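You operate a simulated robot arm through the tools that you are given. There is no shell and no other tool. Be economical: measure what you need, move in short steps, check, and stop when the job is done.

You run a simulated robot arm. Do the job below in one go: nothing can be reset, and whatever is moved stays where it is left.

TASK
Clamp the dotted machine's finish lap, then try it at 500 rpm.
Fine: nut tight before you switch on; set the speed by the display and let it run two seconds or more; then switch off and see it at rest.

Only the result counts: the job must be done as asked and must still hold three seconds after the hand-in. Knocking over, shifting, dropping, spilling or breaking anything else fails it.

THE ROBOT
A 6-joint arm with a two-finger parallel gripper, fixed in place. Base frame: the origin is at the foot of the arm, x ahead of it, y to its left, z up. Readings come in mm, degrees, newtons and seconds.
With the tool pointing down near the work surface it reaches from about 160 to 740 mm from the base axis. Its first joint turns from -166.0 to 166.0 degrees. Payload 3.91 kg.
The tool frame sits at the grasp point between the pads (the TCP): z along the fingers, y along the line on which they close. The tips reach 30 mm beyond it. The gripper opens to 110 mm. The fingers are 20 mm wide and 10 mm thick; the gripper's body (48 by 112 mm) begins 55 mm behind the TCP.
Orientation is that of the tool frame in the base frame, as [roll, pitch, yaw] about the fixed x, y, z axes, in that order (R = Rz(yaw) Ry(pitch) Rx(roll)). With the fingers straight down and closing along the base's y, the tool's x points along the base's -x, its y along +y and its z along -z.

THE INTERFACE
- The arm moves only by the tool servo_tool. Its argument "deltas" is a list that holds one entry, the list of rows, each a list of 7 numbers: the finger opening in mm, from 0 to 110, then the shift along the tool's x, y, z in mm, then the turn, a rotation vector about the tool's x, y, z in degrees. In form: [[[gripper, x, y, z, rx, ry, rz], ...]]. A call has 1 to 10 rows; each row shifts and turns the commanded pose from where the row before left it, along the tool's axes as they then stand. Rows are played at 5 a second. More than 50 mm and 8.6 degrees between two rows, or a gripper value outside its range, and nothing of the call is played. Where a pose cannot be reached the arm comes as near as it can. A force on the tool above 40 N (or 10 N above the force at the start of the call, whichever is more), or a blocked arm, ends the call early, and 0.2 s more pass. The fingers move at their own pace (about 45 mm/s each) and stop on an object; they squeeze with about 45 N. The grip force told is the motor's: it shows also when the fingers shut on nothing. Time passes only in rows, and 0.2 s behind the last, so rows that do not move let the fingers close. It gives the time, the measured TCP pose, the force on the tool (base axes), the opening and the grip force at its end, in the units of the frame above (readings bear some noise).
- Cameras (640 x 400 px; columns grow to the right, rows downward): "scene" is fixed at [220.8, 500.7, 1552.8]; the picture's right is [-0.37, -0.93, 0.00], its down [-0.83, 0.33, -0.46] and it looks along [0.43, -0.17, -0.89] (base axes); focal length 307 px, centre (320, 200). "wrist" rides on the gripper at [71, 22, -107] in the tool frame; the picture's right is [-0.29, 0.96, 0.00], its down [-0.76, -0.23, -0.61] and it looks along [-0.58, -0.18, 0.79] (tool axes); focal length 243 px, centre (320, 200). There is no depth. A picture from a camera that has moved, and an enlarged one, comes with that camera's place and axes in the base frame and with its lens.
- get_image(camera): a new picture of that camera. No time passes.
- lift_body(by): slides the trunk up (or, below 0, down) by that many mm; the arm rides with it, the base frame stays. It gives what a move gives, with no picture.
- zoom(camera, box): a new picture of the part [left, top, right, bottom] of that camera's present view, enlarged. No time passes.
- sign_off(): hands the job in; it is judged then, once.

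Work in short steps. Places have to be worked out from the pictures, the camera data and where the tool is seen: move nearer, look again, correct. Check each grasp and each placing, and mend what went wrong. You have 120 turns and 68 pictures in all, those below and enlarged ones among them. Open the gripper and draw the arm clear of the work before you hand the job in, unless the task says otherwise; then end with one line.

The tools are called as a command line: name --argument value ..., lists and objects as JSON in quotes. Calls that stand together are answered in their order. servo_tool: Moves the arm, as the interface text tells. Its arguments: {"type":"object","properties":{"deltas":{"type":"array"}},"required":["deltas"]} The other tools are called the same way: lift_body (by) slides the trunk up or down; get_image (camera) takes a picture; zoom (camera, box) takes an enlarged picture of a part of a camera's view; sign_off () hands the job in.

At the start:

```text
time: 0.0
tool_pos: [450.0, 192.4, 1140.6]
ee_rot: [-179.9, 0.0, -180.0]
ft_force: [0.3, 0.3, 0.5]
grip_width: 110.0
grip_force: 0.1
trunk travel left (down, up): [-500.0, 90.0]
```

scene: 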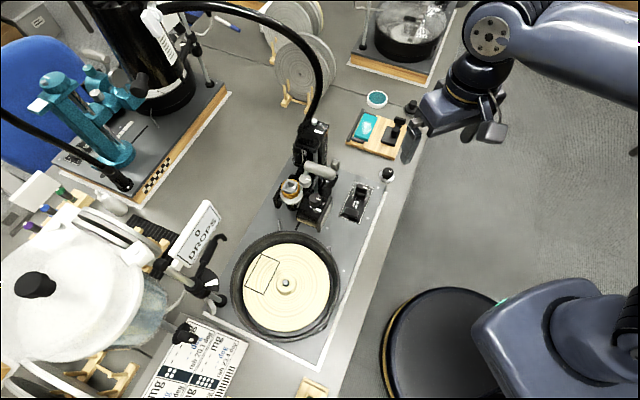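
wrist: 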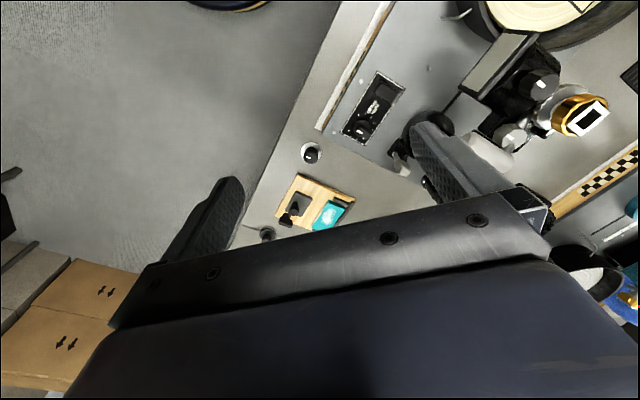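

I'll look at the scene closely to find which machine has the dotted marking and where its parts are.

zoom --camera "scene" --box '[220, 100, 420, 225]'

zoom --camera "scene" --box '[0, 150, 320, 400]'

zoom --camera "scene" --box '[0, 0, 480, 200]'

```text
3.20 times, centred on (320, 162) of scene
camera zoom: at [220.8, 500.7, 1552.8], right [-0.37, -0.93, 0.0], down [-0.83, 0.33, -0.46], along [0.43, -0.17, -0.89], focal length 982 px, centre (320, 320)
```

zoom: 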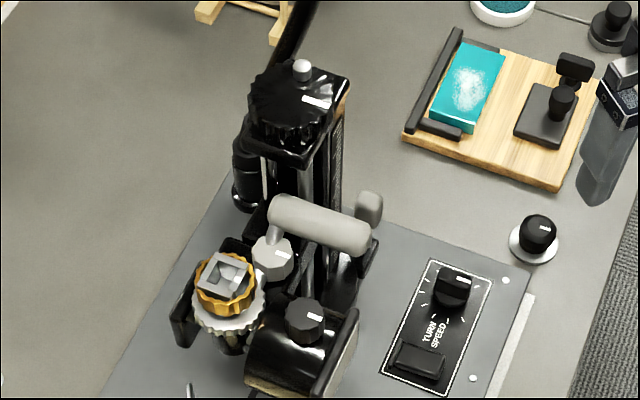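

```text
1.60 times, centred on (160, 275) of scene
camera zoom: at [220.8, 500.7, 1552.8], right [-0.37, -0.93, 0.0], down [-0.83, 0.33, -0.46], along [0.43, -0.17, -0.89], focal length 491 px, centre (576, 80)
```

zoom: 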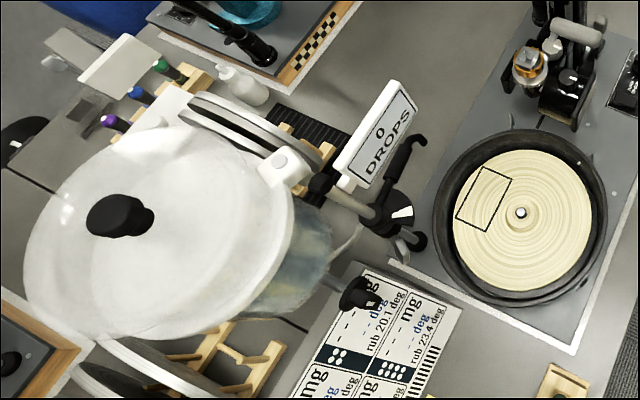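

```text
1.33 times, centred on (240, 100) of scene
camera zoom: at [220.8, 500.7, 1552.8], right [-0.37, -0.93, 0.0], down [-0.83, 0.33, -0.46], along [0.43, -0.17, -0.89], focal length 409 px, centre (427, 333)
```

zoom: 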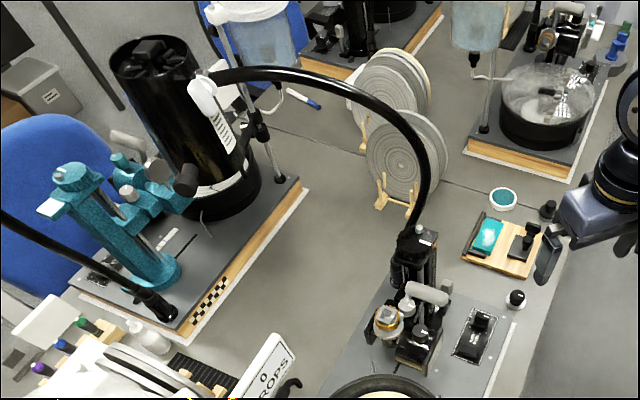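

The near machine's side is hidden, so I zoom on the lap, the lower area and the distant machine.

zoom --camera "scene" --box '[220, 220, 380, 320]'

zoom --camera "scene" --box '[160, 300, 340, 400]'

zoom --camera "scene" --box '[250, 0, 470, 130]'

```text
4.00 times, centred on (300, 270) of scene
camera zoom: at [220.8, 500.7, 1552.8], right [-0.37, -0.93, 0.0], down [-0.83, 0.33, -0.46], along [0.43, -0.17, -0.89], focal length 1228 px, centre (400, -80)
```

zoom: 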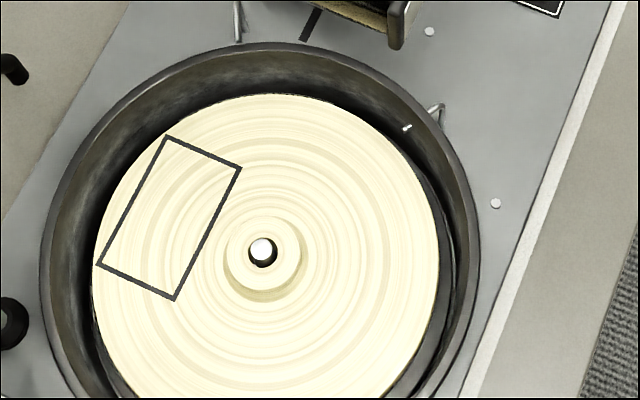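

```text
3.56 times, centred on (250, 350) of scene
camera zoom: at [220.8, 500.7, 1552.8], right [-0.37, -0.93, 0.0], down [-0.83, 0.33, -0.46], along [0.43, -0.17, -0.89], focal length 1092 px, centre (569, -333)
```

zoom: 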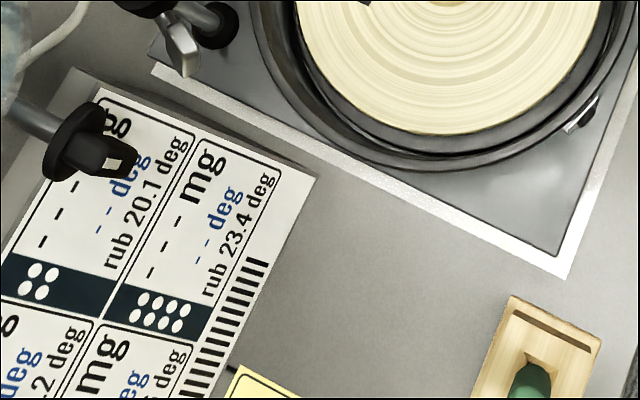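

```text
2.91 times, centred on (360, 65) of scene
camera zoom: at [220.8, 500.7, 1552.8], right [-0.37, -0.93, 0.0], down [-0.83, 0.33, -0.46], along [0.43, -0.17, -0.89], focal length 893 px, centre (204, 593)
```

zoom: 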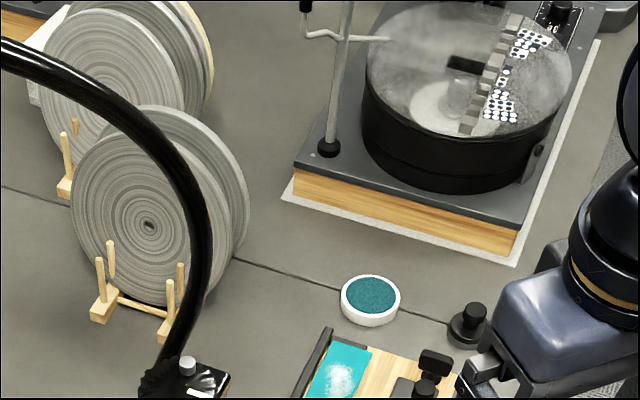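

Wrist view shows the side of the near machine's plinth; I zoom there, and on the loose knobs.

zoom --camera "wrist" --box '[240, 0, 480, 150]'

zoom --camera "wrist" --box '[230, 110, 390, 260]'

```text
2.67 times, centred on (360, 75) of wrist
camera zoom: at [379.8, 213.2, 1248.0], right [0.29, 0.96, 0.0], down [0.76, -0.23, 0.61], along [0.58, -0.18, -0.79], focal length 647 px, centre (213, 533)
```

zoom: 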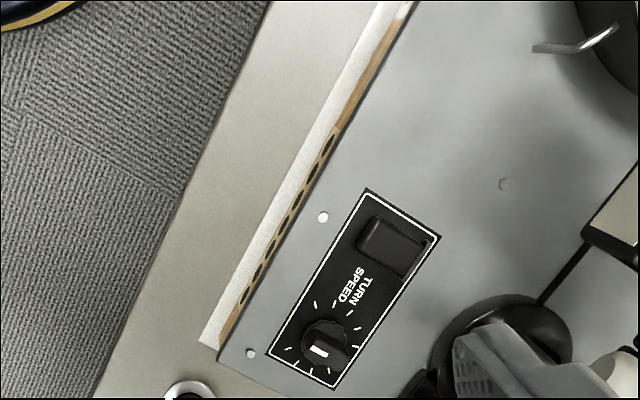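

```text
2.67 times, centred on (310, 185) of wrist
camera zoom: at [379.8, 213.2, 1248.0], right [0.29, 0.96, 0.0], down [0.76, -0.23, 0.61], along [0.58, -0.18, -0.79], focal length 647 px, centre (347, 240)
```

zoom: 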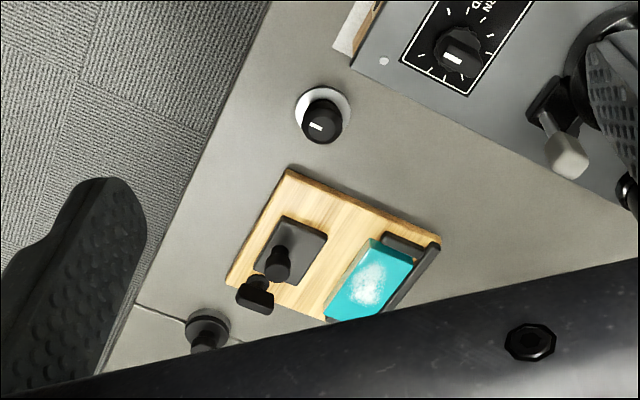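

The near machine carries a row of dots on its side, so it is the dotted one. Its lap post has no nut. A knob on a white ring at about (607,123) could be the nut, so I lower to look at it.

servo_tool --deltas '[[[110, 0, -15, 40, 0, 0, 0], [110, 0, -15, 40, 0, 0, 0], [110, 0, -15, 40, 0, 0, 0], [110, 0, -15, 40, 0, 0, 0], [110, 0, 0, 30, 0, 0, 0]]]'

get_image --camera "wrist"

```text
time: 1.2
tool_pos: [450.2, 130.6, 950.5]
ee_rot: [179.9, 0.0, -179.9]
ft_force: [0.0, 0.5, 0.0]
grip_width: 110.0
grip_force: 0.0
trunk travel left (down, up): [-500.0, 90.0]
```

```text
57 pictures are left
camera wrist: at [380.0, 152.1, 1057.5], right [0.29, 0.96, 0.0], down [0.76, -0.23, 0.61], along [0.58, -0.18, -0.79], focal length 243 px, centre (320, 200)
```

wrist: 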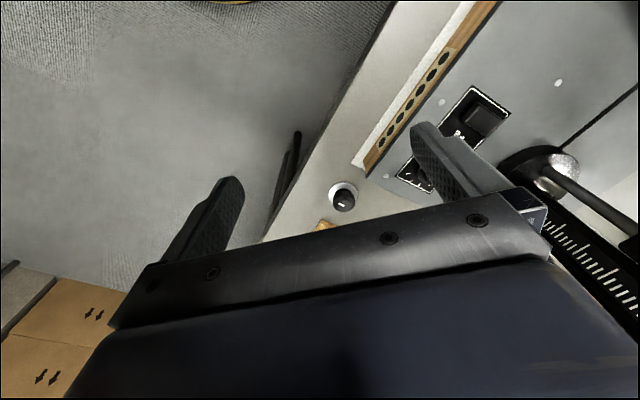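

Dots confirmed. Zoom on the knob and panel.

zoom --camera "wrist" --box '[300, 60, 540, 230]'

```text
2.35 times, centred on (420, 145) of wrist
camera zoom: at [380.0, 152.1, 1057.5], right [0.29, 0.96, 0.0], down [0.76, -0.23, 0.61], along [0.58, -0.18, -0.79], focal length 571 px, centre (85, 329)
```

zoom: 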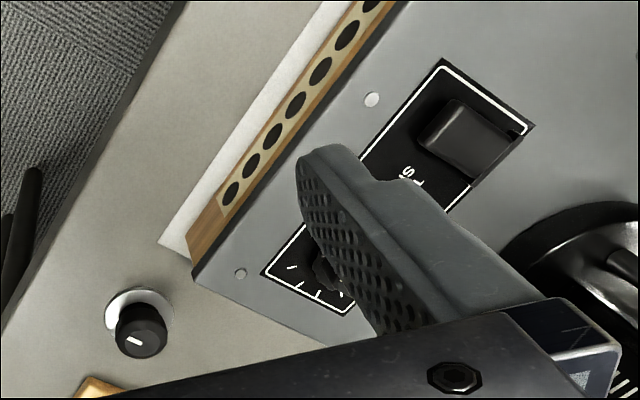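

The second black knob works out at about (823,-74), beyond reach, so the knob on the white disc is my nut candidate. Before taking it I survey the machine for the display and surroundings.

servo_tool --deltas '[[[110, 15, 0, -45, 0, 0, 0], [110, 15, 20, -40, 0, 0, 0], [110, 20, 30, -35, 0, 0, 0], [110, 25, 30, -30, 0, 0, 0], [110, 25, 35, 0, 0, 0, 0], [110, 25, 35, 0, 0, 0, 0], [110, 25, 20, 0, 0, 0, 0]]]'

get_image --camera "wrist"

get_image --camera "scene"

```text
refused: row 3 steps farther than a row can; nothing moved
```

```text
55 pictures are left
camera wrist: at [380.0, 152.1, 1057.5], right [0.29, 0.96, 0.0], down [0.76, -0.23, 0.61], along [0.58, -0.18, -0.79], focal length 243 px, centre (320, 200)
```

wrist: 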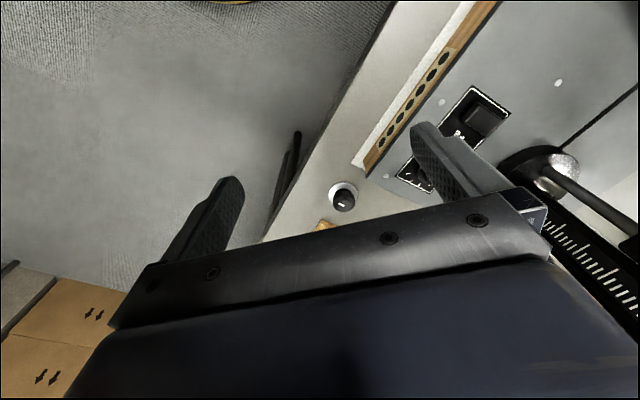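

```text
54 pictures are left
```

scene: 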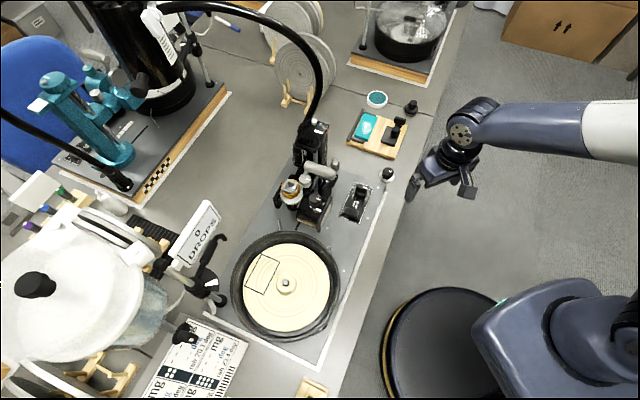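

A row was over the limit; I repeat the survey move with smaller rows, then look.

servo_tool --deltas '[[[110, 15, 0, -40, 0, 0, 0], [110, 15, 20, -35, 0, 0, 0], [110, 20, 25, -35, 0, 0, 0], [110, 20, 25, -30, 0, 0, 0], [110, 25, 25, -10, 0, 0, 0], [110, 25, 35, 0, 0, 0, 0], [110, 25, 35, 0, 0, 0, 0]]]'

get_image --camera "wrist"

```text
time: 2.8
tool_pos: [303.7, 296.6, 1101.5]
ee_rot: [180.0, 0.0, 179.9]
ft_force: [-0.5, -0.1, 0.4]
grip_width: 110.0
grip_force: 0.0
trunk travel left (down, up): [-500.0, 90.0]
```

```text
53 pictures are left
camera wrist: at [234.5, 318.0, 1208.5], right [0.29, 0.96, 0.0], down [0.76, -0.23, 0.61], along [0.58, -0.18, -0.79], focal length 243 px, centre (320, 200)
```

wrist: 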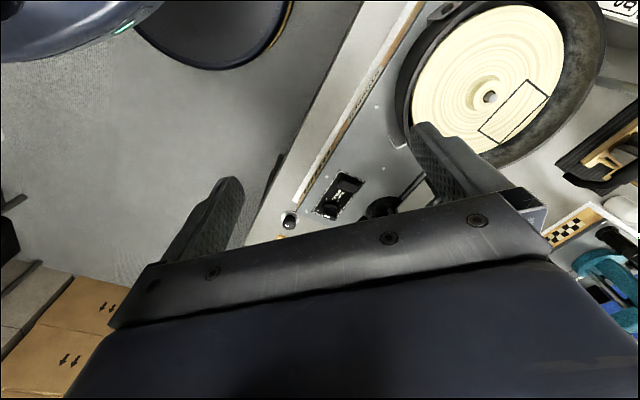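

Something sits near the bowl's front edge; zoom there.

zoom --camera "wrist" --box '[380, 0, 640, 160]'

zoom --camera "scene" --box '[260, 100, 400, 230]'

```text
2.46 times, centred on (510, 80) of wrist
camera zoom: at [234.5, 318.0, 1208.5], right [0.29, 0.96, 0.0], down [0.76, -0.23, 0.61], along [0.58, -0.18, -0.79], focal length 597 px, centre (-148, 495)
```

zoom: 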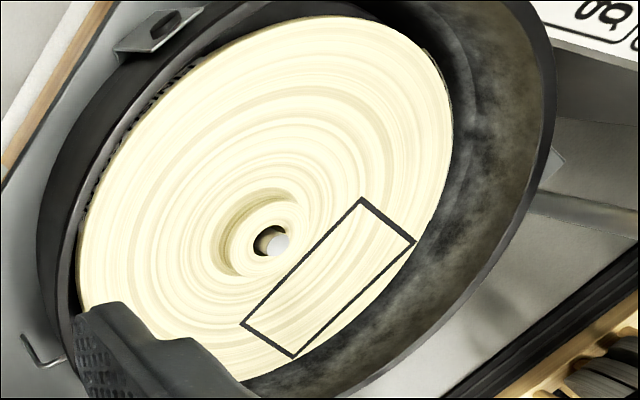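

```text
3.08 times, centred on (330, 165) of scene
camera zoom: at [220.8, 500.7, 1552.8], right [-0.37, -0.93, 0.0], down [-0.83, 0.33, -0.46], along [0.43, -0.17, -0.89], focal length 945 px, centre (289, 308)
```

zoom: 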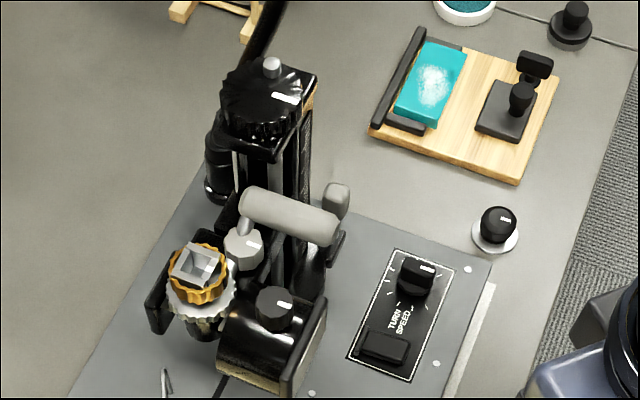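

The lap has a central recess with the spindle post; no nut there. I move back above the knob at about (607,123) for a close look.

servo_tool --deltas '[[[110, -25, -30, 15, 0, 0, 0], [110, -25, -30, 15, 0, 0, 0], [110, -25, -30, 15, 0, 0, 0], [110, -25, -30, 15, 0, 0, 0], [110, -25, -30, 20, 0, 0, 0], [110, -35, -24, 20, 0, 0, 0], [110, -35, 0, 25, 0, 0, 0], [110, -35, 0, 25, 0, 0, 0], [110, -30, 0, 25, 0, 0, 0], [110, -25, 0, 20, 0, 0, 0]]]'

get_image --camera "wrist"

```text
time: 5.0
tool_pos: [590.9, 121.7, 907.3]
ee_rot: [-180.0, 0.0, 180.0]
ft_force: [-0.2, -0.6, 1.0]
grip_width: 110.1
grip_force: 0.1
trunk travel left (down, up): [-500.0, 90.0]
```

```text
50 pictures are left
camera wrist: at [520.3, 144.1, 1013.1], right [0.29, 0.96, 0.0], down [0.76, -0.23, 0.61], along [0.58, -0.18, -0.79], focal length 243 px, centre (320, 200)
```

wrist: 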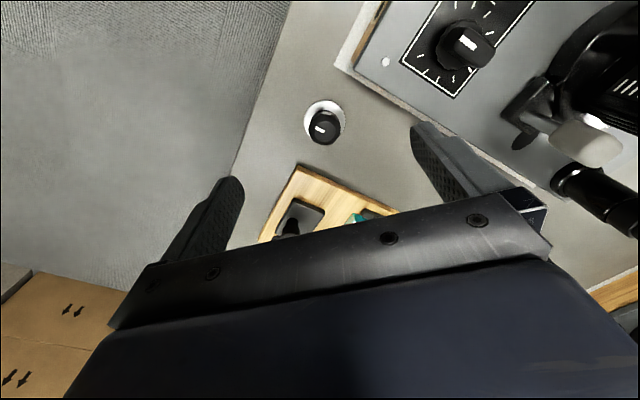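

The knob top is near (607,121,~775), with the white disc around its base at (608.6,121.7). I go lower, centred, and zoom.

servo_tool --deltas '[[[110, -17, 0, 35, 0, 0, 0], [110, 0, 0, 35, 0, 0, 0]]]'

zoom --camera "wrist" --box '[220, 80, 440, 220]'

```text
time: 5.6
tool_pos: [606.9, 122.7, 837.2]
ee_rot: [-180.0, -0.1, -179.9]
ft_force: [-1.2, -0.6, -0.4]
grip_width: 110.1
grip_force: 0.0
trunk travel left (down, up): [-500.0, 90.0]
```

```text
2.86 times, centred on (330, 150) of wrist
camera zoom: at [536.7, 143.7, 942.8], right [0.29, 0.96, 0.0], down [0.76, -0.23, 0.61], along [0.58, -0.18, -0.79], focal length 693 px, centre (291, 343)
```

zoom: 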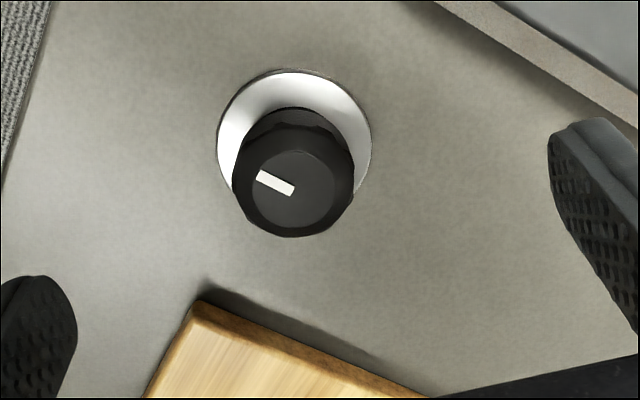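

The knob is fluted with a white flange below: centre about (609.5,121.3), top z 776, diameter 31 mm. I descend to TCP z 788 with partly closed fingers, then grip.

servo_tool --deltas '[[[70, -2.5, -1.2, 20, 0, 0, 0], [70, 0, 0, 15, 0, 0, 0], [70, 0, 0, 14, 0, 0, 0], [70, 0, 0, 0, 0, 0, 0]]]'

zoom --camera "wrist" --box '[220, 110, 440, 250]'

```text
time: 6.6
tool_pos: [608.6, 121.6, 786.6]
ee_rot: [179.9, -0.1, 180.0]
ft_force: [0.8, -0.1, -0.3]
grip_width: 70.2
grip_force: 0.1
trunk travel left (down, up): [-500.0, 90.0]
```

```text
2.86 times, centred on (330, 180) of wrist
camera zoom: at [538.8, 143.4, 893.5], right [0.29, 0.96, 0.0], down [0.76, -0.23, 0.61], along [0.58, -0.18, -0.79], focal length 693 px, centre (291, 257)
```

zoom: 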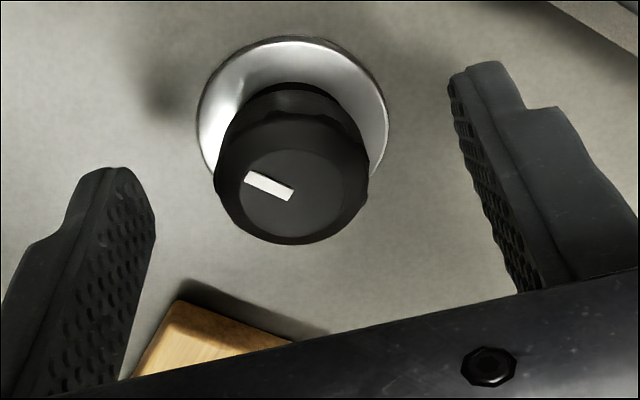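

Knob sits between the fingers. I close and hold.

servo_tool --deltas '[[[25, 0, 0, 0, 0, 0, 0], [25, 0, 0, 0, 0, 0, 0], [25, 0, 0, 0, 0, 0, 0], [25, 0, 0, 0, 0, 0, 0]]]'

```text
time: 7.6
tool_pos: [608.2, 121.6, 786.9]
ee_rot: [-180.0, -0.1, 180.0]
ft_force: [-0.9, 0.8, -0.2]
grip_width: 31.5
grip_force: 45.2
trunk travel left (down, up): [-500.0, 90.0]
```

Gripped at 31.5 mm. I lift 60 mm and check what comes up.

servo_tool --deltas '[[[20, 0, 0, -10, 0, 0, 0], [20, 0, 0, -20, 0, 0, 0], [20, 0, 0, -30, 0, 0, 0]]]'

zoom --camera "wrist" --box '[220, 80, 440, 220]'

zoom --camera "scene" --box '[350, 130, 450, 200]'

```text
time: 8.4
tool_pos: [609.6, 120.6, 848.8]
ee_rot: [-180.0, 0.0, -179.9]
ft_force: [0.1, -0.2, 0.0]
grip_width: 20.1
grip_force: 0.1
trunk travel left (down, up): [-500.0, 90.0]
```

```text
2.86 times, centred on (330, 150) of wrist
camera zoom: at [539.6, 142.6, 954.4], right [0.29, 0.96, 0.0], down [0.76, -0.23, 0.61], along [0.58, -0.18, -0.79], focal length 693 px, centre (291, 343)
```

zoom: 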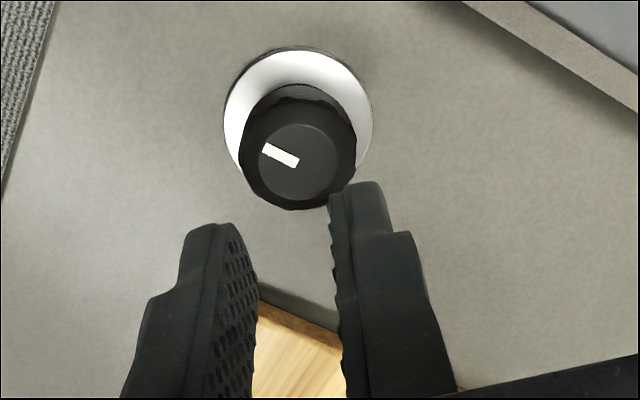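

```text
5.71 times, centred on (400, 165) of scene
camera zoom: at [220.8, 500.7, 1552.8], right [-0.37, -0.93, 0.0], down [-0.83, 0.33, -0.46], along [0.43, -0.17, -0.89], focal length 1754 px, centre (-137, 400)
```

zoom: 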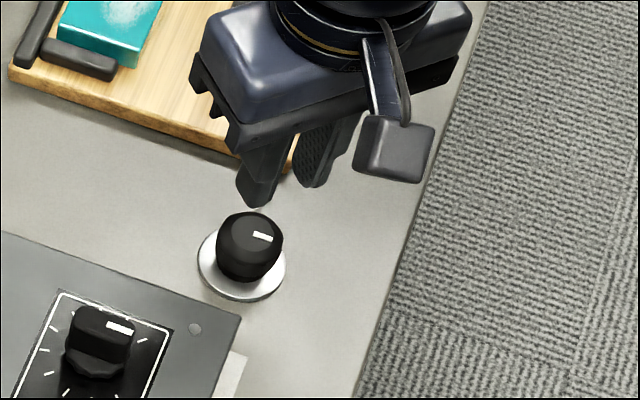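

The fingers slipped off: the knob stayed on its disc. I go back down, grip, and lift just 3 mm to see the force.

servo_tool --deltas '[[[70, 0, 0.5, 0, 0, 0, 0], [70, 0, 0, 0, 0, 0, 0], [70, 0, 0, 20, 0, 0, 0], [70, 0, 0, 25, 0, 0, 0], [70, 0, 0, 17.5, 0, 0, 0], [25, 0, 0, 0, 0, 0, 0], [25, 0, 0, 0, 0, 0, 0], [25, 0, 0, 0, 0, 0, 0], [25, 0, 0, 0, 0, 0, 0]]]'

servo_tool --deltas '[[[25, 0, 0, -1, 0, 0, 0], [25, 0, 0, -1, 0, 0, 0], [25, 0, 0, -1, 0, 0, 0]]]'

```text
time: 10.4
tool_pos: [609.6, 122.2, 785.1]
ee_rot: [-180.0, 0.0, -180.0]
ft_force: [0.0, 0.1, 0.7]
grip_width: 31.6
grip_force: 44.9
trunk travel left (down, up): [-500.0, 90.0]
```

```text
time: 11.2
tool_pos: [608.7, 123.3, 788.1]
ee_rot: [180.0, 0.0, 180.0]
ft_force: [-0.8, -0.9, -1.0]
grip_width: 31.7
grip_force: 45.0
trunk travel left (down, up): [-500.0, 90.0]
```

Little force and the grip holds. I lift slowly 12 mm more, same closing command, and look.

servo_tool --deltas '[[[25, 0, 0, -3, 0, 0, 0], [25, 0, 0, -3, 0, 0, 0], [25, 0, 0, -3, 0, 0, 0], [25, 0, 0, -3, 0, 0, 0]]]'

zoom --camera "wrist" --box '[220, 80, 440, 220]'

```text
time: 12.2
tool_pos: [609.4, 121.9, 799.7]
ee_rot: [179.9, -0.1, 180.0]
ft_force: [0.5, -0.6, -1.0]
grip_width: 31.6
grip_force: 45.1
trunk travel left (down, up): [-500.0, 90.0]
```

```text
2.86 times, centred on (330, 150) of wrist
camera zoom: at [539.2, 143.6, 906.9], right [0.29, 0.96, 0.0], down [0.76, -0.23, 0.61], along [0.58, -0.18, -0.79], focal length 693 px, centre (291, 343)
```

zoom: 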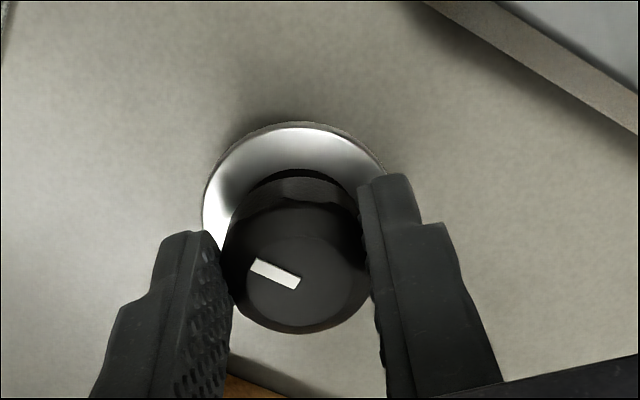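

It seems at least partly raised; I lift 15 mm more slowly and check again.

servo_tool --deltas '[[[25, 0, 0, -4, 0, 0, 0], [25, 0, 0, -4, 0, 0, 0], [25, 0, 0, -4, 0, 0, 0], [25, 0, 0, -4, 0, 0, 0], [25, 0, 0, -4, 0, 0, 0]]]'

zoom --camera "wrist" --box '[220, 80, 440, 220]'

```text
time: 13.4
tool_pos: [609.4, 122.9, 820.9]
ee_rot: [-180.0, 0.1, 180.0]
ft_force: [-0.7, -1.4, -0.1]
grip_width: 31.7
grip_force: 45.2
trunk travel left (down, up): [-500.0, 90.0]
```

```text
2.86 times, centred on (330, 150) of wrist
camera zoom: at [539.3, 143.6, 926.6], right [0.29, 0.96, 0.0], down [0.76, -0.23, 0.61], along [0.58, -0.18, -0.79], focal length 693 px, centre (291, 343)
```

zoom: 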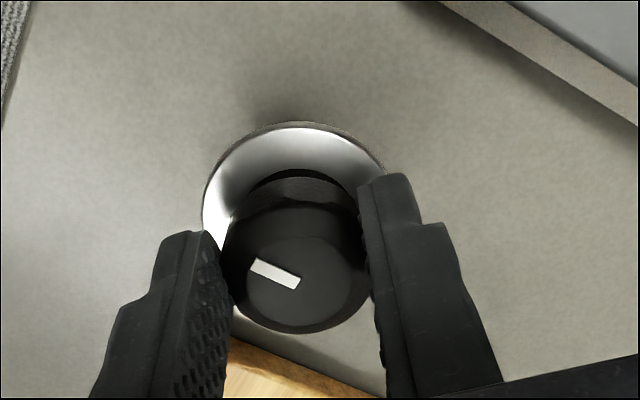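

Same appearance at higher z: the nut is held (flange included) and lifting. Post estimate: (392, 517), top z about 855. I carry it slowly up and toward -x first, clear of the head.

servo_tool --deltas '[[[25, 4, 0, -6, 0, 0, 0], [25, 8, 0, -10, 0, 0, 0], [25, 10, 0, -14, 0, 0, 0], [25, 12, 0, -14, 0, 0, 0], [25, 14, 0, -14, 0, 0, 0], [25, 14, 0, -14, 0, 0, 0], [25, 14, 0, -14, 0, 0, 0], [25, 14, 0, -14, 0, 0, 0], [25, 14, 0, -14, 0, 0, 0], [25, 14, 0, -14, 0, 0, 0]]]'

zoom --camera "wrist" --box '[220, 80, 440, 220]'

```text
time: 15.6
tool_pos: [491.2, 121.8, 947.5]
ee_rot: [-179.9, 0.0, 180.0]
ft_force: [-0.6, -0.2, -1.8]
grip_width: 31.6
grip_force: 45.0
trunk travel left (down, up): [-500.0, 90.0]
```

```text
2.86 times, centred on (330, 150) of wrist
camera zoom: at [421.0, 143.1, 1054.4], right [0.29, 0.96, 0.0], down [0.76, -0.23, 0.61], along [0.58, -0.18, -0.79], focal length 693 px, centre (291, 343)
```

zoom: 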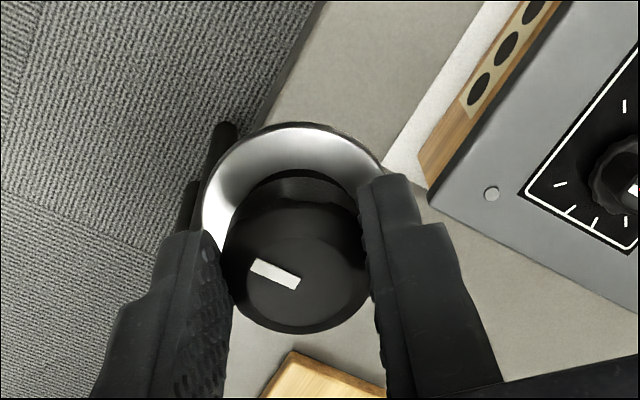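

Nut held firm. Continue toward the lap, to about (392, 517), in two strides.

servo_tool --deltas '[[[25, 10, 6, 0, 0, 0, 0], [25, 13, 10, 0, 0, 0, 0], [25, 13, 14, 0, 0, 0, 0], [25, 13, 18, 0, 0, 0, 0], [25, 13, 20, 0, 0, 0, 0], [25, 12, 22, 0, 0, 0, 0], [25, 12, 22, 0, 0, 0, 0], [25, 12, 22, 0, 0, 0, 0], [25, 1, 25, 0, 0, 0, 0], [25, 0, 25, 0, 0, 0, 0]]]'

servo_tool --deltas '[[[25, 0, 22, 0, 0, 0, 0], [25, 0, 22, 0, 0, 0, 0], [25, 0, 22, 0, 0, 0, 0], [25, 0, 22, 0, 0, 0, 0], [25, 0, 22, 0, 0, 0, 0], [25, 0, 22, 0, 0, 0, 0], [25, 0, 20, 0, 0, 0, 0], [25, 0, 20, 0, 0, 0, 0], [25, 0, 14, 0, 0, 0, 0]]]'

get_image --camera "wrist"

get_image --camera "scene"

```text
time: 17.8
tool_pos: [391.8, 306.4, 948.6]
ee_rot: [-180.0, 0.1, 179.9]
ft_force: [-0.5, -0.3, -0.7]
grip_width: 31.6
grip_force: 45.2
trunk travel left (down, up): [-500.0, 90.0]
```

```text
time: 19.8
tool_pos: [392.4, 491.8, 948.1]
ee_rot: [180.0, 0.0, -180.0]
ft_force: [0.5, 0.6, -0.6]
grip_width: 31.9
grip_force: 44.7
trunk travel left (down, up): [-500.0, 90.0]
```

```text
42 pictures are left
camera wrist: at [322.5, 513.9, 1054.0], right [0.29, 0.96, 0.0], down [0.76, -0.23, 0.61], along [0.58, -0.18, -0.79], focal length 243 px, centre (320, 200)
```

wrist: 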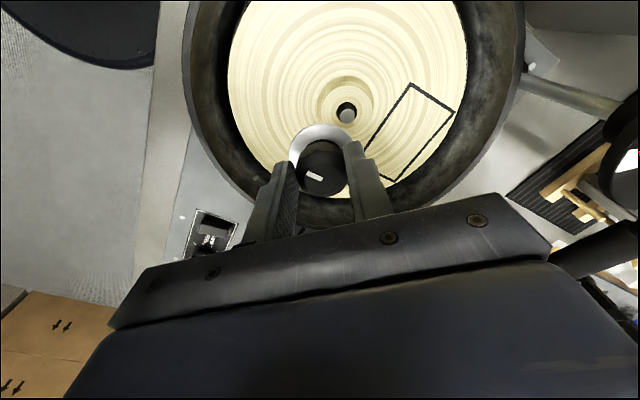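

```text
41 pictures are left
```

scene: 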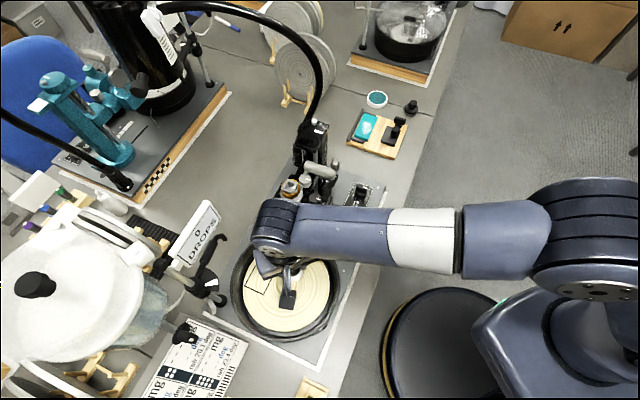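

Post seen; I zoom for an accurate fix.

zoom --camera "wrist" --box '[270, 70, 430, 200]'

```text
3.08 times, centred on (350, 135) of wrist
camera zoom: at [322.5, 513.9, 1054.0], right [0.29, 0.96, 0.0], down [0.76, -0.23, 0.61], along [0.58, -0.18, -0.79], focal length 746 px, centre (228, 400)
```

zoom: 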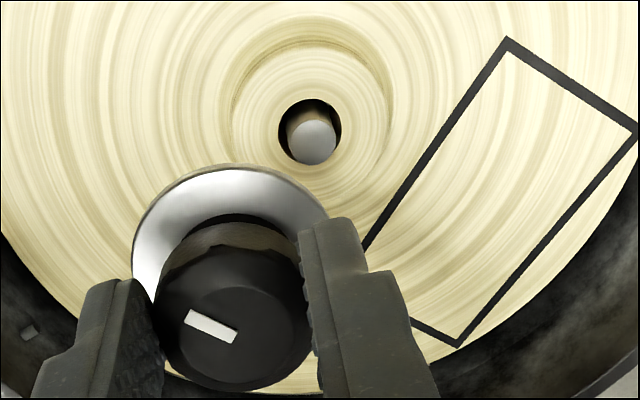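

Post is near (393, 515, top ~852). I move the nut beside it (x+40) and lower for a relative check at similar depth.

servo_tool --deltas '[[[25, -10, 6, 8, 0, 0, 0], [25, -10, 6, 8, 0, 0, 0], [25, -10, 5, 8, 0, 0, 0], [25, -10, 5, 8, 0, 0, 0], [25, 0, 0, 2, 0, 0, 0]]]'

zoom --camera "wrist" --box '[240, 60, 400, 200]'

```text
time: 21.0
tool_pos: [432.3, 514.7, 914.8]
ee_rot: [180.0, 0.0, -180.0]
ft_force: [0.2, 0.8, -0.3]
grip_width: 31.6
grip_force: 45.0
trunk travel left (down, up): [-500.0, 90.0]
```

```text
2.86 times, centred on (320, 130) of wrist
camera zoom: at [362.4, 535.7, 1020.2], right [0.29, 0.96, 0.0], down [0.76, -0.23, 0.61], along [0.58, -0.18, -0.79], focal length 693 px, centre (320, 400)
```

zoom: 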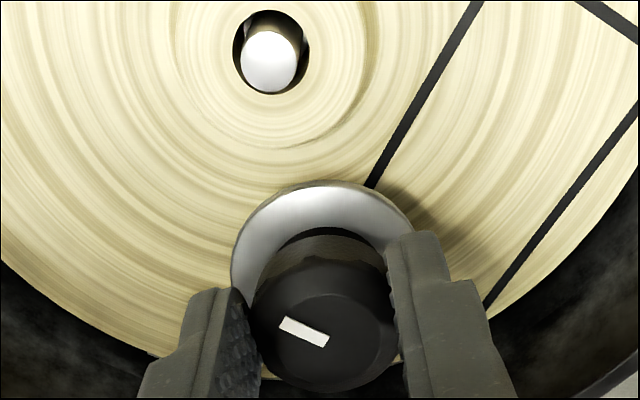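

Relative estimate puts the post at about (393.5, 513.7). I move above it with the flange just over the post top and check concentricity with the recess.

servo_tool --deltas '[[[25, 13, -0.5, 0, 0, 0, 0], [25, 13, -0.5, 0, 0, 0, 0], [25, 13, 0, 0, 0, 0, 0], [25, 0, 0, 8, 0, 0, 0], [25, 0, 0, 8, 0, 0, 0], [25, 0, 0, 3, 0, 0, 0]]]'

zoom --camera "wrist" --box '[240, 60, 400, 200]'

```text
time: 22.4
tool_pos: [394.9, 514.3, 903.5]
ee_rot: [179.2, 0.5, -179.9]
ft_force: [-1.5, -0.7, 14.7]
grip_width: 31.5
grip_force: 44.8
trunk travel left (down, up): [-500.0, 90.0]
stopped in row 6: the force on the tool passed its limit (the readings are from after the stop); the commanded pose is now the measured one
```

```text
2.86 times, centred on (320, 130) of wrist
camera zoom: at [323.2, 535.2, 1010.8], right [0.29, 0.96, 0.01], down [0.75, -0.24, 0.61], along [0.59, -0.17, -0.79], focal length 693 px, centre (320, 400)
```

zoom: 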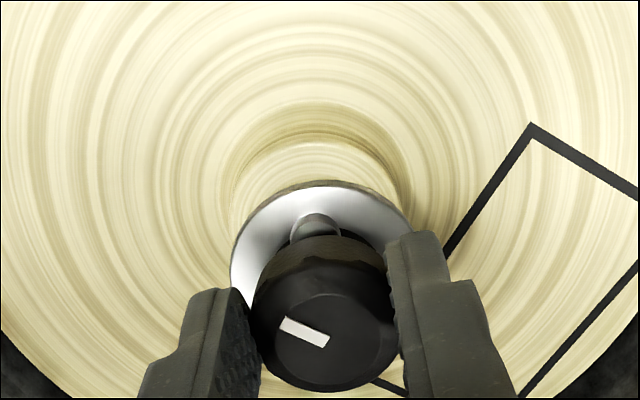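

Contact at TCP z 903: the post is taller than thought. With top z≈870 both cameras agree on the post at (388.3, 516.5). I lift off and re-measure.

servo_tool --deltas '[[[25, 0, 0, -6, 0, 0, 0], [25, 0, 0, -6, 0, 0, 0], [25, -12, 0, -6, 0, 0, 0], [25, -12, 0, 0, 0, 0, 0], [25, 0, 0, 0, 0, 0, 0]]]'

zoom --camera "wrist" --box '[240, 60, 400, 200]'

```text
time: 23.6
tool_pos: [418.9, 514.3, 919.5]
ee_rot: [179.6, 0.3, -180.0]
ft_force: [-0.6, 0.7, 0.1]
grip_width: 31.7
grip_force: 44.9
trunk travel left (down, up): [-500.0, 90.0]
```

```text
2.86 times, centred on (320, 130) of wrist
camera zoom: at [347.7, 535.6, 1026.0], right [0.29, 0.96, 0.01], down [0.76, -0.23, 0.61], along [0.59, -0.17, -0.79], focal length 693 px, centre (320, 400)
```

zoom: 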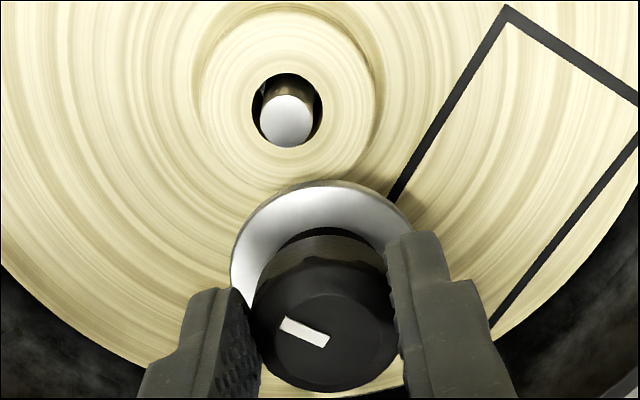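

Relative to the nut flange, the post calls for TCP about (389.5, 514.5). I level the tool, move there and descend gently.

servo_tool --deltas '[[[25, 10, 0.1, 0, 0.4, 0.3, 0], [25, 10, 0.1, 0, 0, 0, 0], [25, 9.4, 0, 0, 0, 0, 0], [25, 0, 0, 5, 0, 0, 0], [25, 0, 0, 5, 0, 0, 0], [25, 0, 0, 2, 0, 0, 0], [25, 0, 0, 2, 0, 0, 0], [25, 0, 0, 2, 0, 0, 0], [25, 0, 0, 2, 0, 0, 0]]]'

zoom --camera "wrist" --box '[240, 60, 400, 200]'

```text
time: 25.6
tool_pos: [389.0, 515.6, 904.8]
ee_rot: [179.9, 0.1, 179.9]
ft_force: [-0.2, -0.9, 14.9]
grip_width: 31.6
grip_force: 45.5
trunk travel left (down, up): [-500.0, 90.0]
```

```text
2.86 times, centred on (320, 130) of wrist
camera zoom: at [318.5, 536.2, 1010.9], right [0.29, 0.96, 0.0], down [0.76, -0.23, 0.61], along [0.58, -0.17, -0.79], focal length 693 px, centre (320, 400)
```

zoom: 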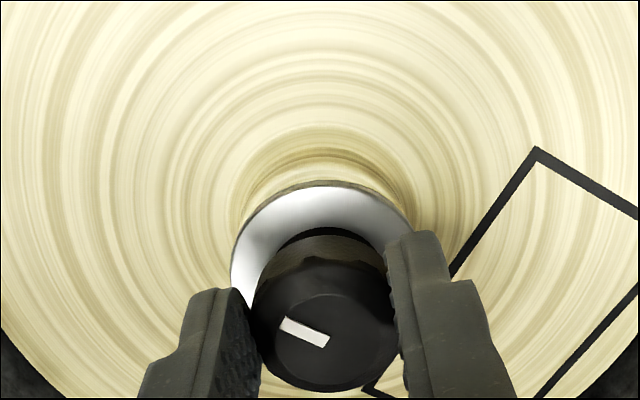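

The post no longer shows beside the knob, and the nut rests with ~15 N on something: likely the thread start. I turn clockwise 80° and watch whether it descends.

servo_tool --deltas '[[[25, 0, 0, 0, 0, 0, 8], [25, 0, 0, 0, 0, 0, 8], [25, 0, 0, 0, 0, 0, 8], [25, 0, 0, 0, 0, 0, 8], [25, 0, 0, 0, 0, 0, 8], [25, 0, 0, 0, 0, 0, 8], [25, 0, 0, 0, 0, 0, 8], [25, 0, 0, 0, 0, 0, 8], [25, 0, 0, 0, 0, 0, 8], [25, 0, 0, 0, 0, 0, 8]]]'

zoom --camera "wrist" --box '[240, 60, 400, 200]'

```text
time: 27.8
tool_pos: [388.3, 514.1, 904.3]
ee_rot: [179.9, -0.2, 99.7]
ft_force: [5.7, 1.3, 30.8]
grip_width: 31.6
grip_force: 44.7
trunk travel left (down, up): [-500.0, 90.0]
```

```text
2.86 times, centred on (320, 130) of wrist
camera zoom: at [398.7, 587.9, 1011.1], right [0.99, -0.12, 0.0], down [-0.1, -0.79, 0.6], along [-0.07, -0.6, -0.8], focal length 693 px, centre (320, 400)
```

zoom: 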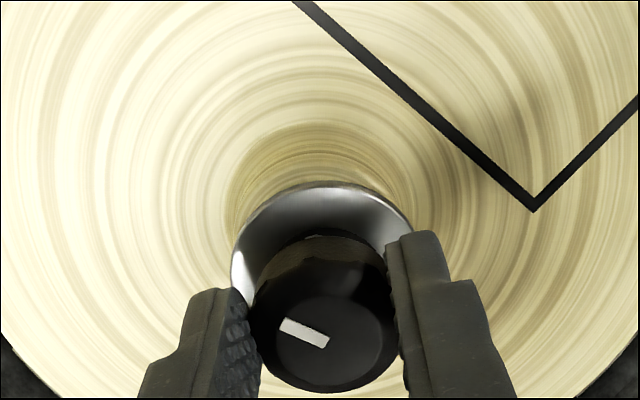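

Nut turned with the gripper; force rose. I check with the scene camera whether the lap spun along with it.

zoom --camera "scene" --box '[220, 220, 380, 340]'

```text
3.33 times, centred on (300, 280) of scene
camera zoom: at [220.8, 500.7, 1552.8], right [-0.37, -0.93, 0.0], down [-0.83, 0.33, -0.46], along [0.43, -0.17, -0.89], focal length 1023 px, centre (387, -67)
```

zoom: 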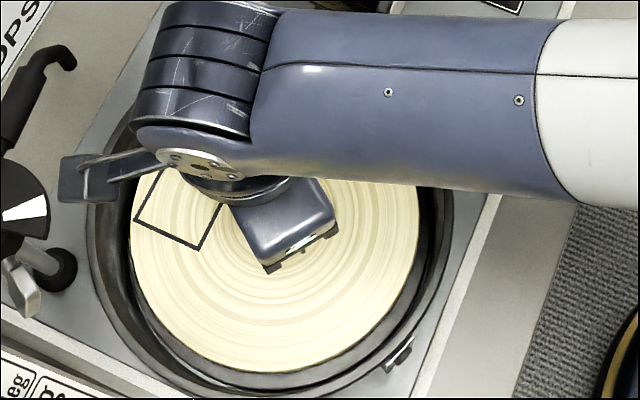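

The lap stayed put, so only the nut turned. I ease the push by 1 mm and turn another 80° to see if z falls.

servo_tool --deltas '[[[25, 0, 0, -1, 0, 0, 8], [25, 0, 0, 0, 0, 0, 8], [25, 0, 0, 0, 0, 0, 8], [25, 0, 0, 0, 0, 0, 8], [25, 0, 0, 0, 0, 0, 8], [25, 0, 0, 0, 0, 0, 8], [25, 0, 0, 0, 0, 0, 8], [25, 0, 0, 0, 0, 0, 8], [25, 0, 0, 0, 0, 0, 8], [25, 0, 0, 0, 0, 0, 8]]]'

```text
time: 30.0
tool_pos: [389.2, 513.9, 903.3]
ee_rot: [-179.6, -0.2, 64.5]
ft_force: [-6.7, 8.7, 26.5]
grip_width: 31.8
grip_force: 44.5
out of reach, approached as far as the arm can: row 5, 6, 7, 8, 9, 10
trunk travel left (down, up): [-500.0, 90.0]
```

Wrist limit reached near yaw 64°. I open the fingers and look at how the nut sits.

servo_tool --deltas '[[[60, 0, 0, 0, 0, 0, 0], [60, 0, 0, 0, 0, 0, 0], [60, 0, 0, 0, 0, 0, 0]]]'

zoom --camera "wrist" --box '[240, 60, 400, 200]'

```text
time: 30.8
tool_pos: [391.1, 513.7, 901.5]
ee_rot: [-179.6, -0.1, 64.4]
ft_force: [0.6, 0.6, -0.5]
grip_width: 59.7
grip_force: 0.0
trunk travel left (down, up): [-500.0, 90.0]
```

```text
2.86 times, centred on (320, 130) of wrist
camera zoom: at [442.8, 568.2, 1008.5], right [0.74, -0.67, -0.01], down [-0.53, -0.59, 0.61], along [-0.41, -0.45, -0.79], focal length 693 px, centre (320, 400)
```

zoom: 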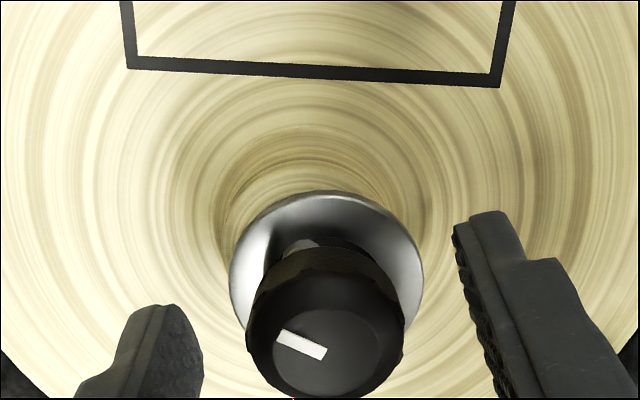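

I see the grey post tip beside the knob above the flange again. Tight zoom to understand.

zoom --camera "wrist" --box '[285, 100, 365, 160]'

```text
6.67 times, centred on (325, 130) of wrist
camera zoom: at [442.8, 568.2, 1008.5], right [0.74, -0.67, -0.01], down [-0.53, -0.59, 0.61], along [-0.41, -0.45, -0.79], focal length 1618 px, centre (287, 667)
```

zoom: 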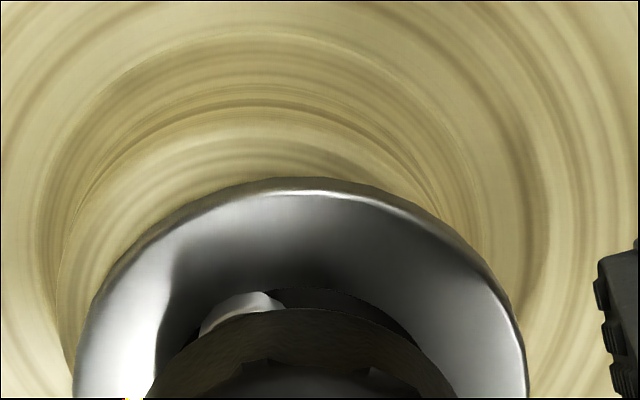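

Clear now: the flange is a ring with a hole, and the post tip shows off-centre in it, so the nut isn't on the post yet (post lies about (-3,+5) mm from the nut axis). I regrip and lift.

servo_tool --deltas '[[[25, 0, 0, 0, 0, 0, 0], [25, 0, 0, 0, 0, 0, 0], [25, 0, 0, 0, 0, 0, 0], [25, 0, 0, 0, 0, 0, 0], [25, 0, 0, -3, 0, 0, 0], [25, 0, 0, -5, 0, 0, 0], [25, 0, 0, -6, 0, 0, 0], [25, 0, 0, -6, 0, 0, 0]]]'

zoom --camera "wrist" --box '[240, 60, 400, 200]'

```text
time: 32.6
tool_pos: [390.5, 515.4, 922.5]
ee_rot: [-179.5, 0.0, 64.6]
ft_force: [-0.1, -0.9, -1.1]
grip_width: 31.4
grip_force: 44.7
trunk travel left (down, up): [-500.0, 90.0]
```

```text
2.86 times, centred on (320, 130) of wrist
camera zoom: at [441.2, 569.4, 1029.0], right [0.74, -0.67, -0.01], down [-0.53, -0.59, 0.61], along [-0.41, -0.45, -0.79], focal length 693 px, centre (320, 400)
```

zoom: 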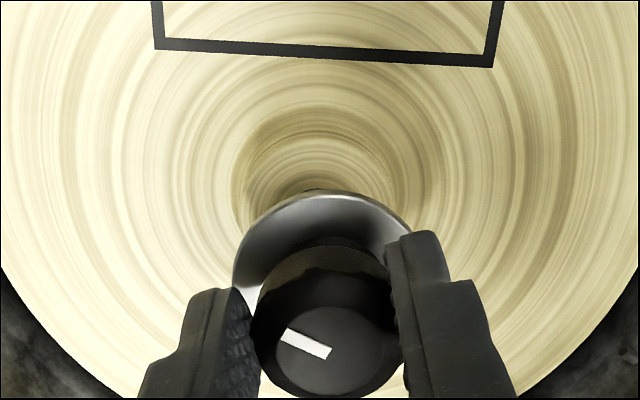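

The nut tilted a few degrees in the grip. I'll turn back to yaw 180, set it flat on the open lap face, and regrip squarely.

servo_tool --deltas '[[[25, 0, 0, -2, 0, 0, -8], [25, 0, 0, 0, 0, 0, -8], [25, 0, 0, 0, 0, 0, -8], [25, 0, 0, 0, 0, 0, -8], [25, 0, 0, 0, 0, 0, -8], [25, 0, 0, 0, 0, 0, -8], [25, 0, 0, 0, 0, 0, -8], [25, 0, 0, 0, 0, 0, -8]]]'

servo_tool --deltas '[[[25, 0, 0, 0, 0, 0, -8], [25, 0, 0, 0, 0, 0, -8], [25, 0, 0, 0, 0, 0, -8], [25, 0, 0, 0, 0, 0, -8], [25, 0, 0, 0, 0, 0, -8], [25, 0, 0, 0, 0, 0, -8], [25, 0, 0, 0, 0, 0, -3.5], [25, 0, 0, 0, 0, 0, 0]]]'

```text
time: 34.4
tool_pos: [389.6, 514.7, 924.9]
ee_rot: [-179.9, -0.4, 128.6]
ft_force: [0.6, 0.0, -0.5]
grip_width: 31.5
grip_force: 44.6
trunk travel left (down, up): [-500.0, 90.0]
```

```text
time: 36.2
tool_pos: [388.9, 515.5, 923.6]
ee_rot: [179.8, -0.3, -179.9]
ft_force: [-0.1, 0.0, 0.3]
grip_width: 31.7
grip_force: 45.1
trunk travel left (down, up): [-500.0, 90.0]
```

Now shift 53 mm in -y over the bare lap face and lower until contact.

servo_tool --deltas '[[[25, 0, -15, 0, 0.2, -0.3, 0], [25, 0, -18, 0, 0, 0, 0], [25, 0, -20, 0, 0, 0, 0], [25, 0, 0, 10, 0, 0, 0], [25, 0, 0, 10, 0, 0, 0], [25, 0, 0, 5, 0, 0, 0]]]'

zoom --camera "wrist" --box '[240, 60, 400, 200]'

```text
time: 37.6
tool_pos: [389.3, 460.0, 899.9]
ee_rot: [-180.0, 0.0, -179.9]
ft_force: [0.3, 0.3, -0.8]
grip_width: 31.7
grip_force: 45.0
trunk travel left (down, up): [-500.0, 90.0]
```

```text
2.86 times, centred on (320, 130) of wrist
camera zoom: at [318.7, 483.0, 1006.0], right [0.29, 0.96, 0.0], down [0.76, -0.23, 0.61], along [0.58, -0.18, -0.79], focal length 693 px, centre (320, 400)
```

zoom: 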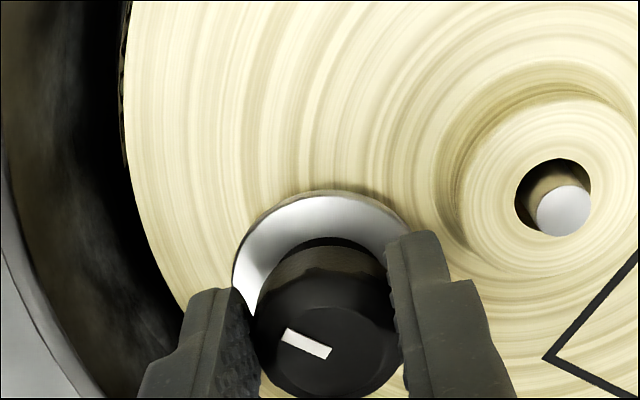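

Post fix now: about (389.5, 516.2), top 862–870. I lower the nut onto the lap in fine steps.

servo_tool --deltas '[[[25, 0, 0, 4, 0, 0, 0], [25, 0, 0, 4, 0, 0, 0], [25, 0, 0, 2, 0, 0, 0], [25, 0, 0, 2, 0, 0, 0], [25, 0, 0, 2, 0, 0, 0], [25, 0, 0, 0, 0, 0, 0]]]'

```text
time: 39.0
tool_pos: [388.5, 462.2, 886.1]
ee_rot: [179.9, -0.1, 179.9]
ft_force: [-1.3, -1.4, 7.4]
grip_width: 31.6
grip_force: 44.6
trunk travel left (down, up): [-500.0, 90.0]
```

Contact at z≈886. A bit more press to level it, then release.

servo_tool --deltas '[[[25, 0, 0, 1.5, 0, 0, 0], [25, 0, 0, 0, 0, 0, 0], [60, 0, 0, 0, 0, 0, 0], [60, 0, 0, 0, 0, 0, 0], [60, 0, 0, 0, 0, 0, 0]]]'

zoom --camera "wrist" --box '[240, 60, 400, 200]'

```text
time: 40.2
tool_pos: [389.4, 460.2, 882.8]
ee_rot: [-179.9, 0.0, 180.0]
ft_force: [-2.2, -8.9, -5.0]
grip_width: 55.0
grip_force: 0.1
trunk travel left (down, up): [-500.0, 90.0]
```

```text
2.86 times, centred on (320, 130) of wrist
camera zoom: at [318.9, 482.2, 989.4], right [0.29, 0.96, 0.0], down [0.76, -0.23, 0.61], along [0.58, -0.18, -0.79], focal length 693 px, centre (320, 400)
```

zoom: 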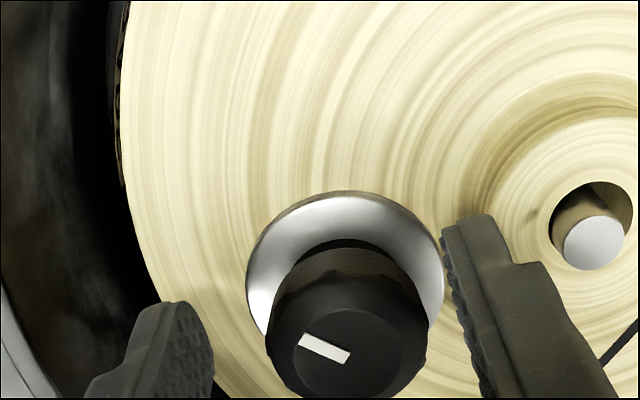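

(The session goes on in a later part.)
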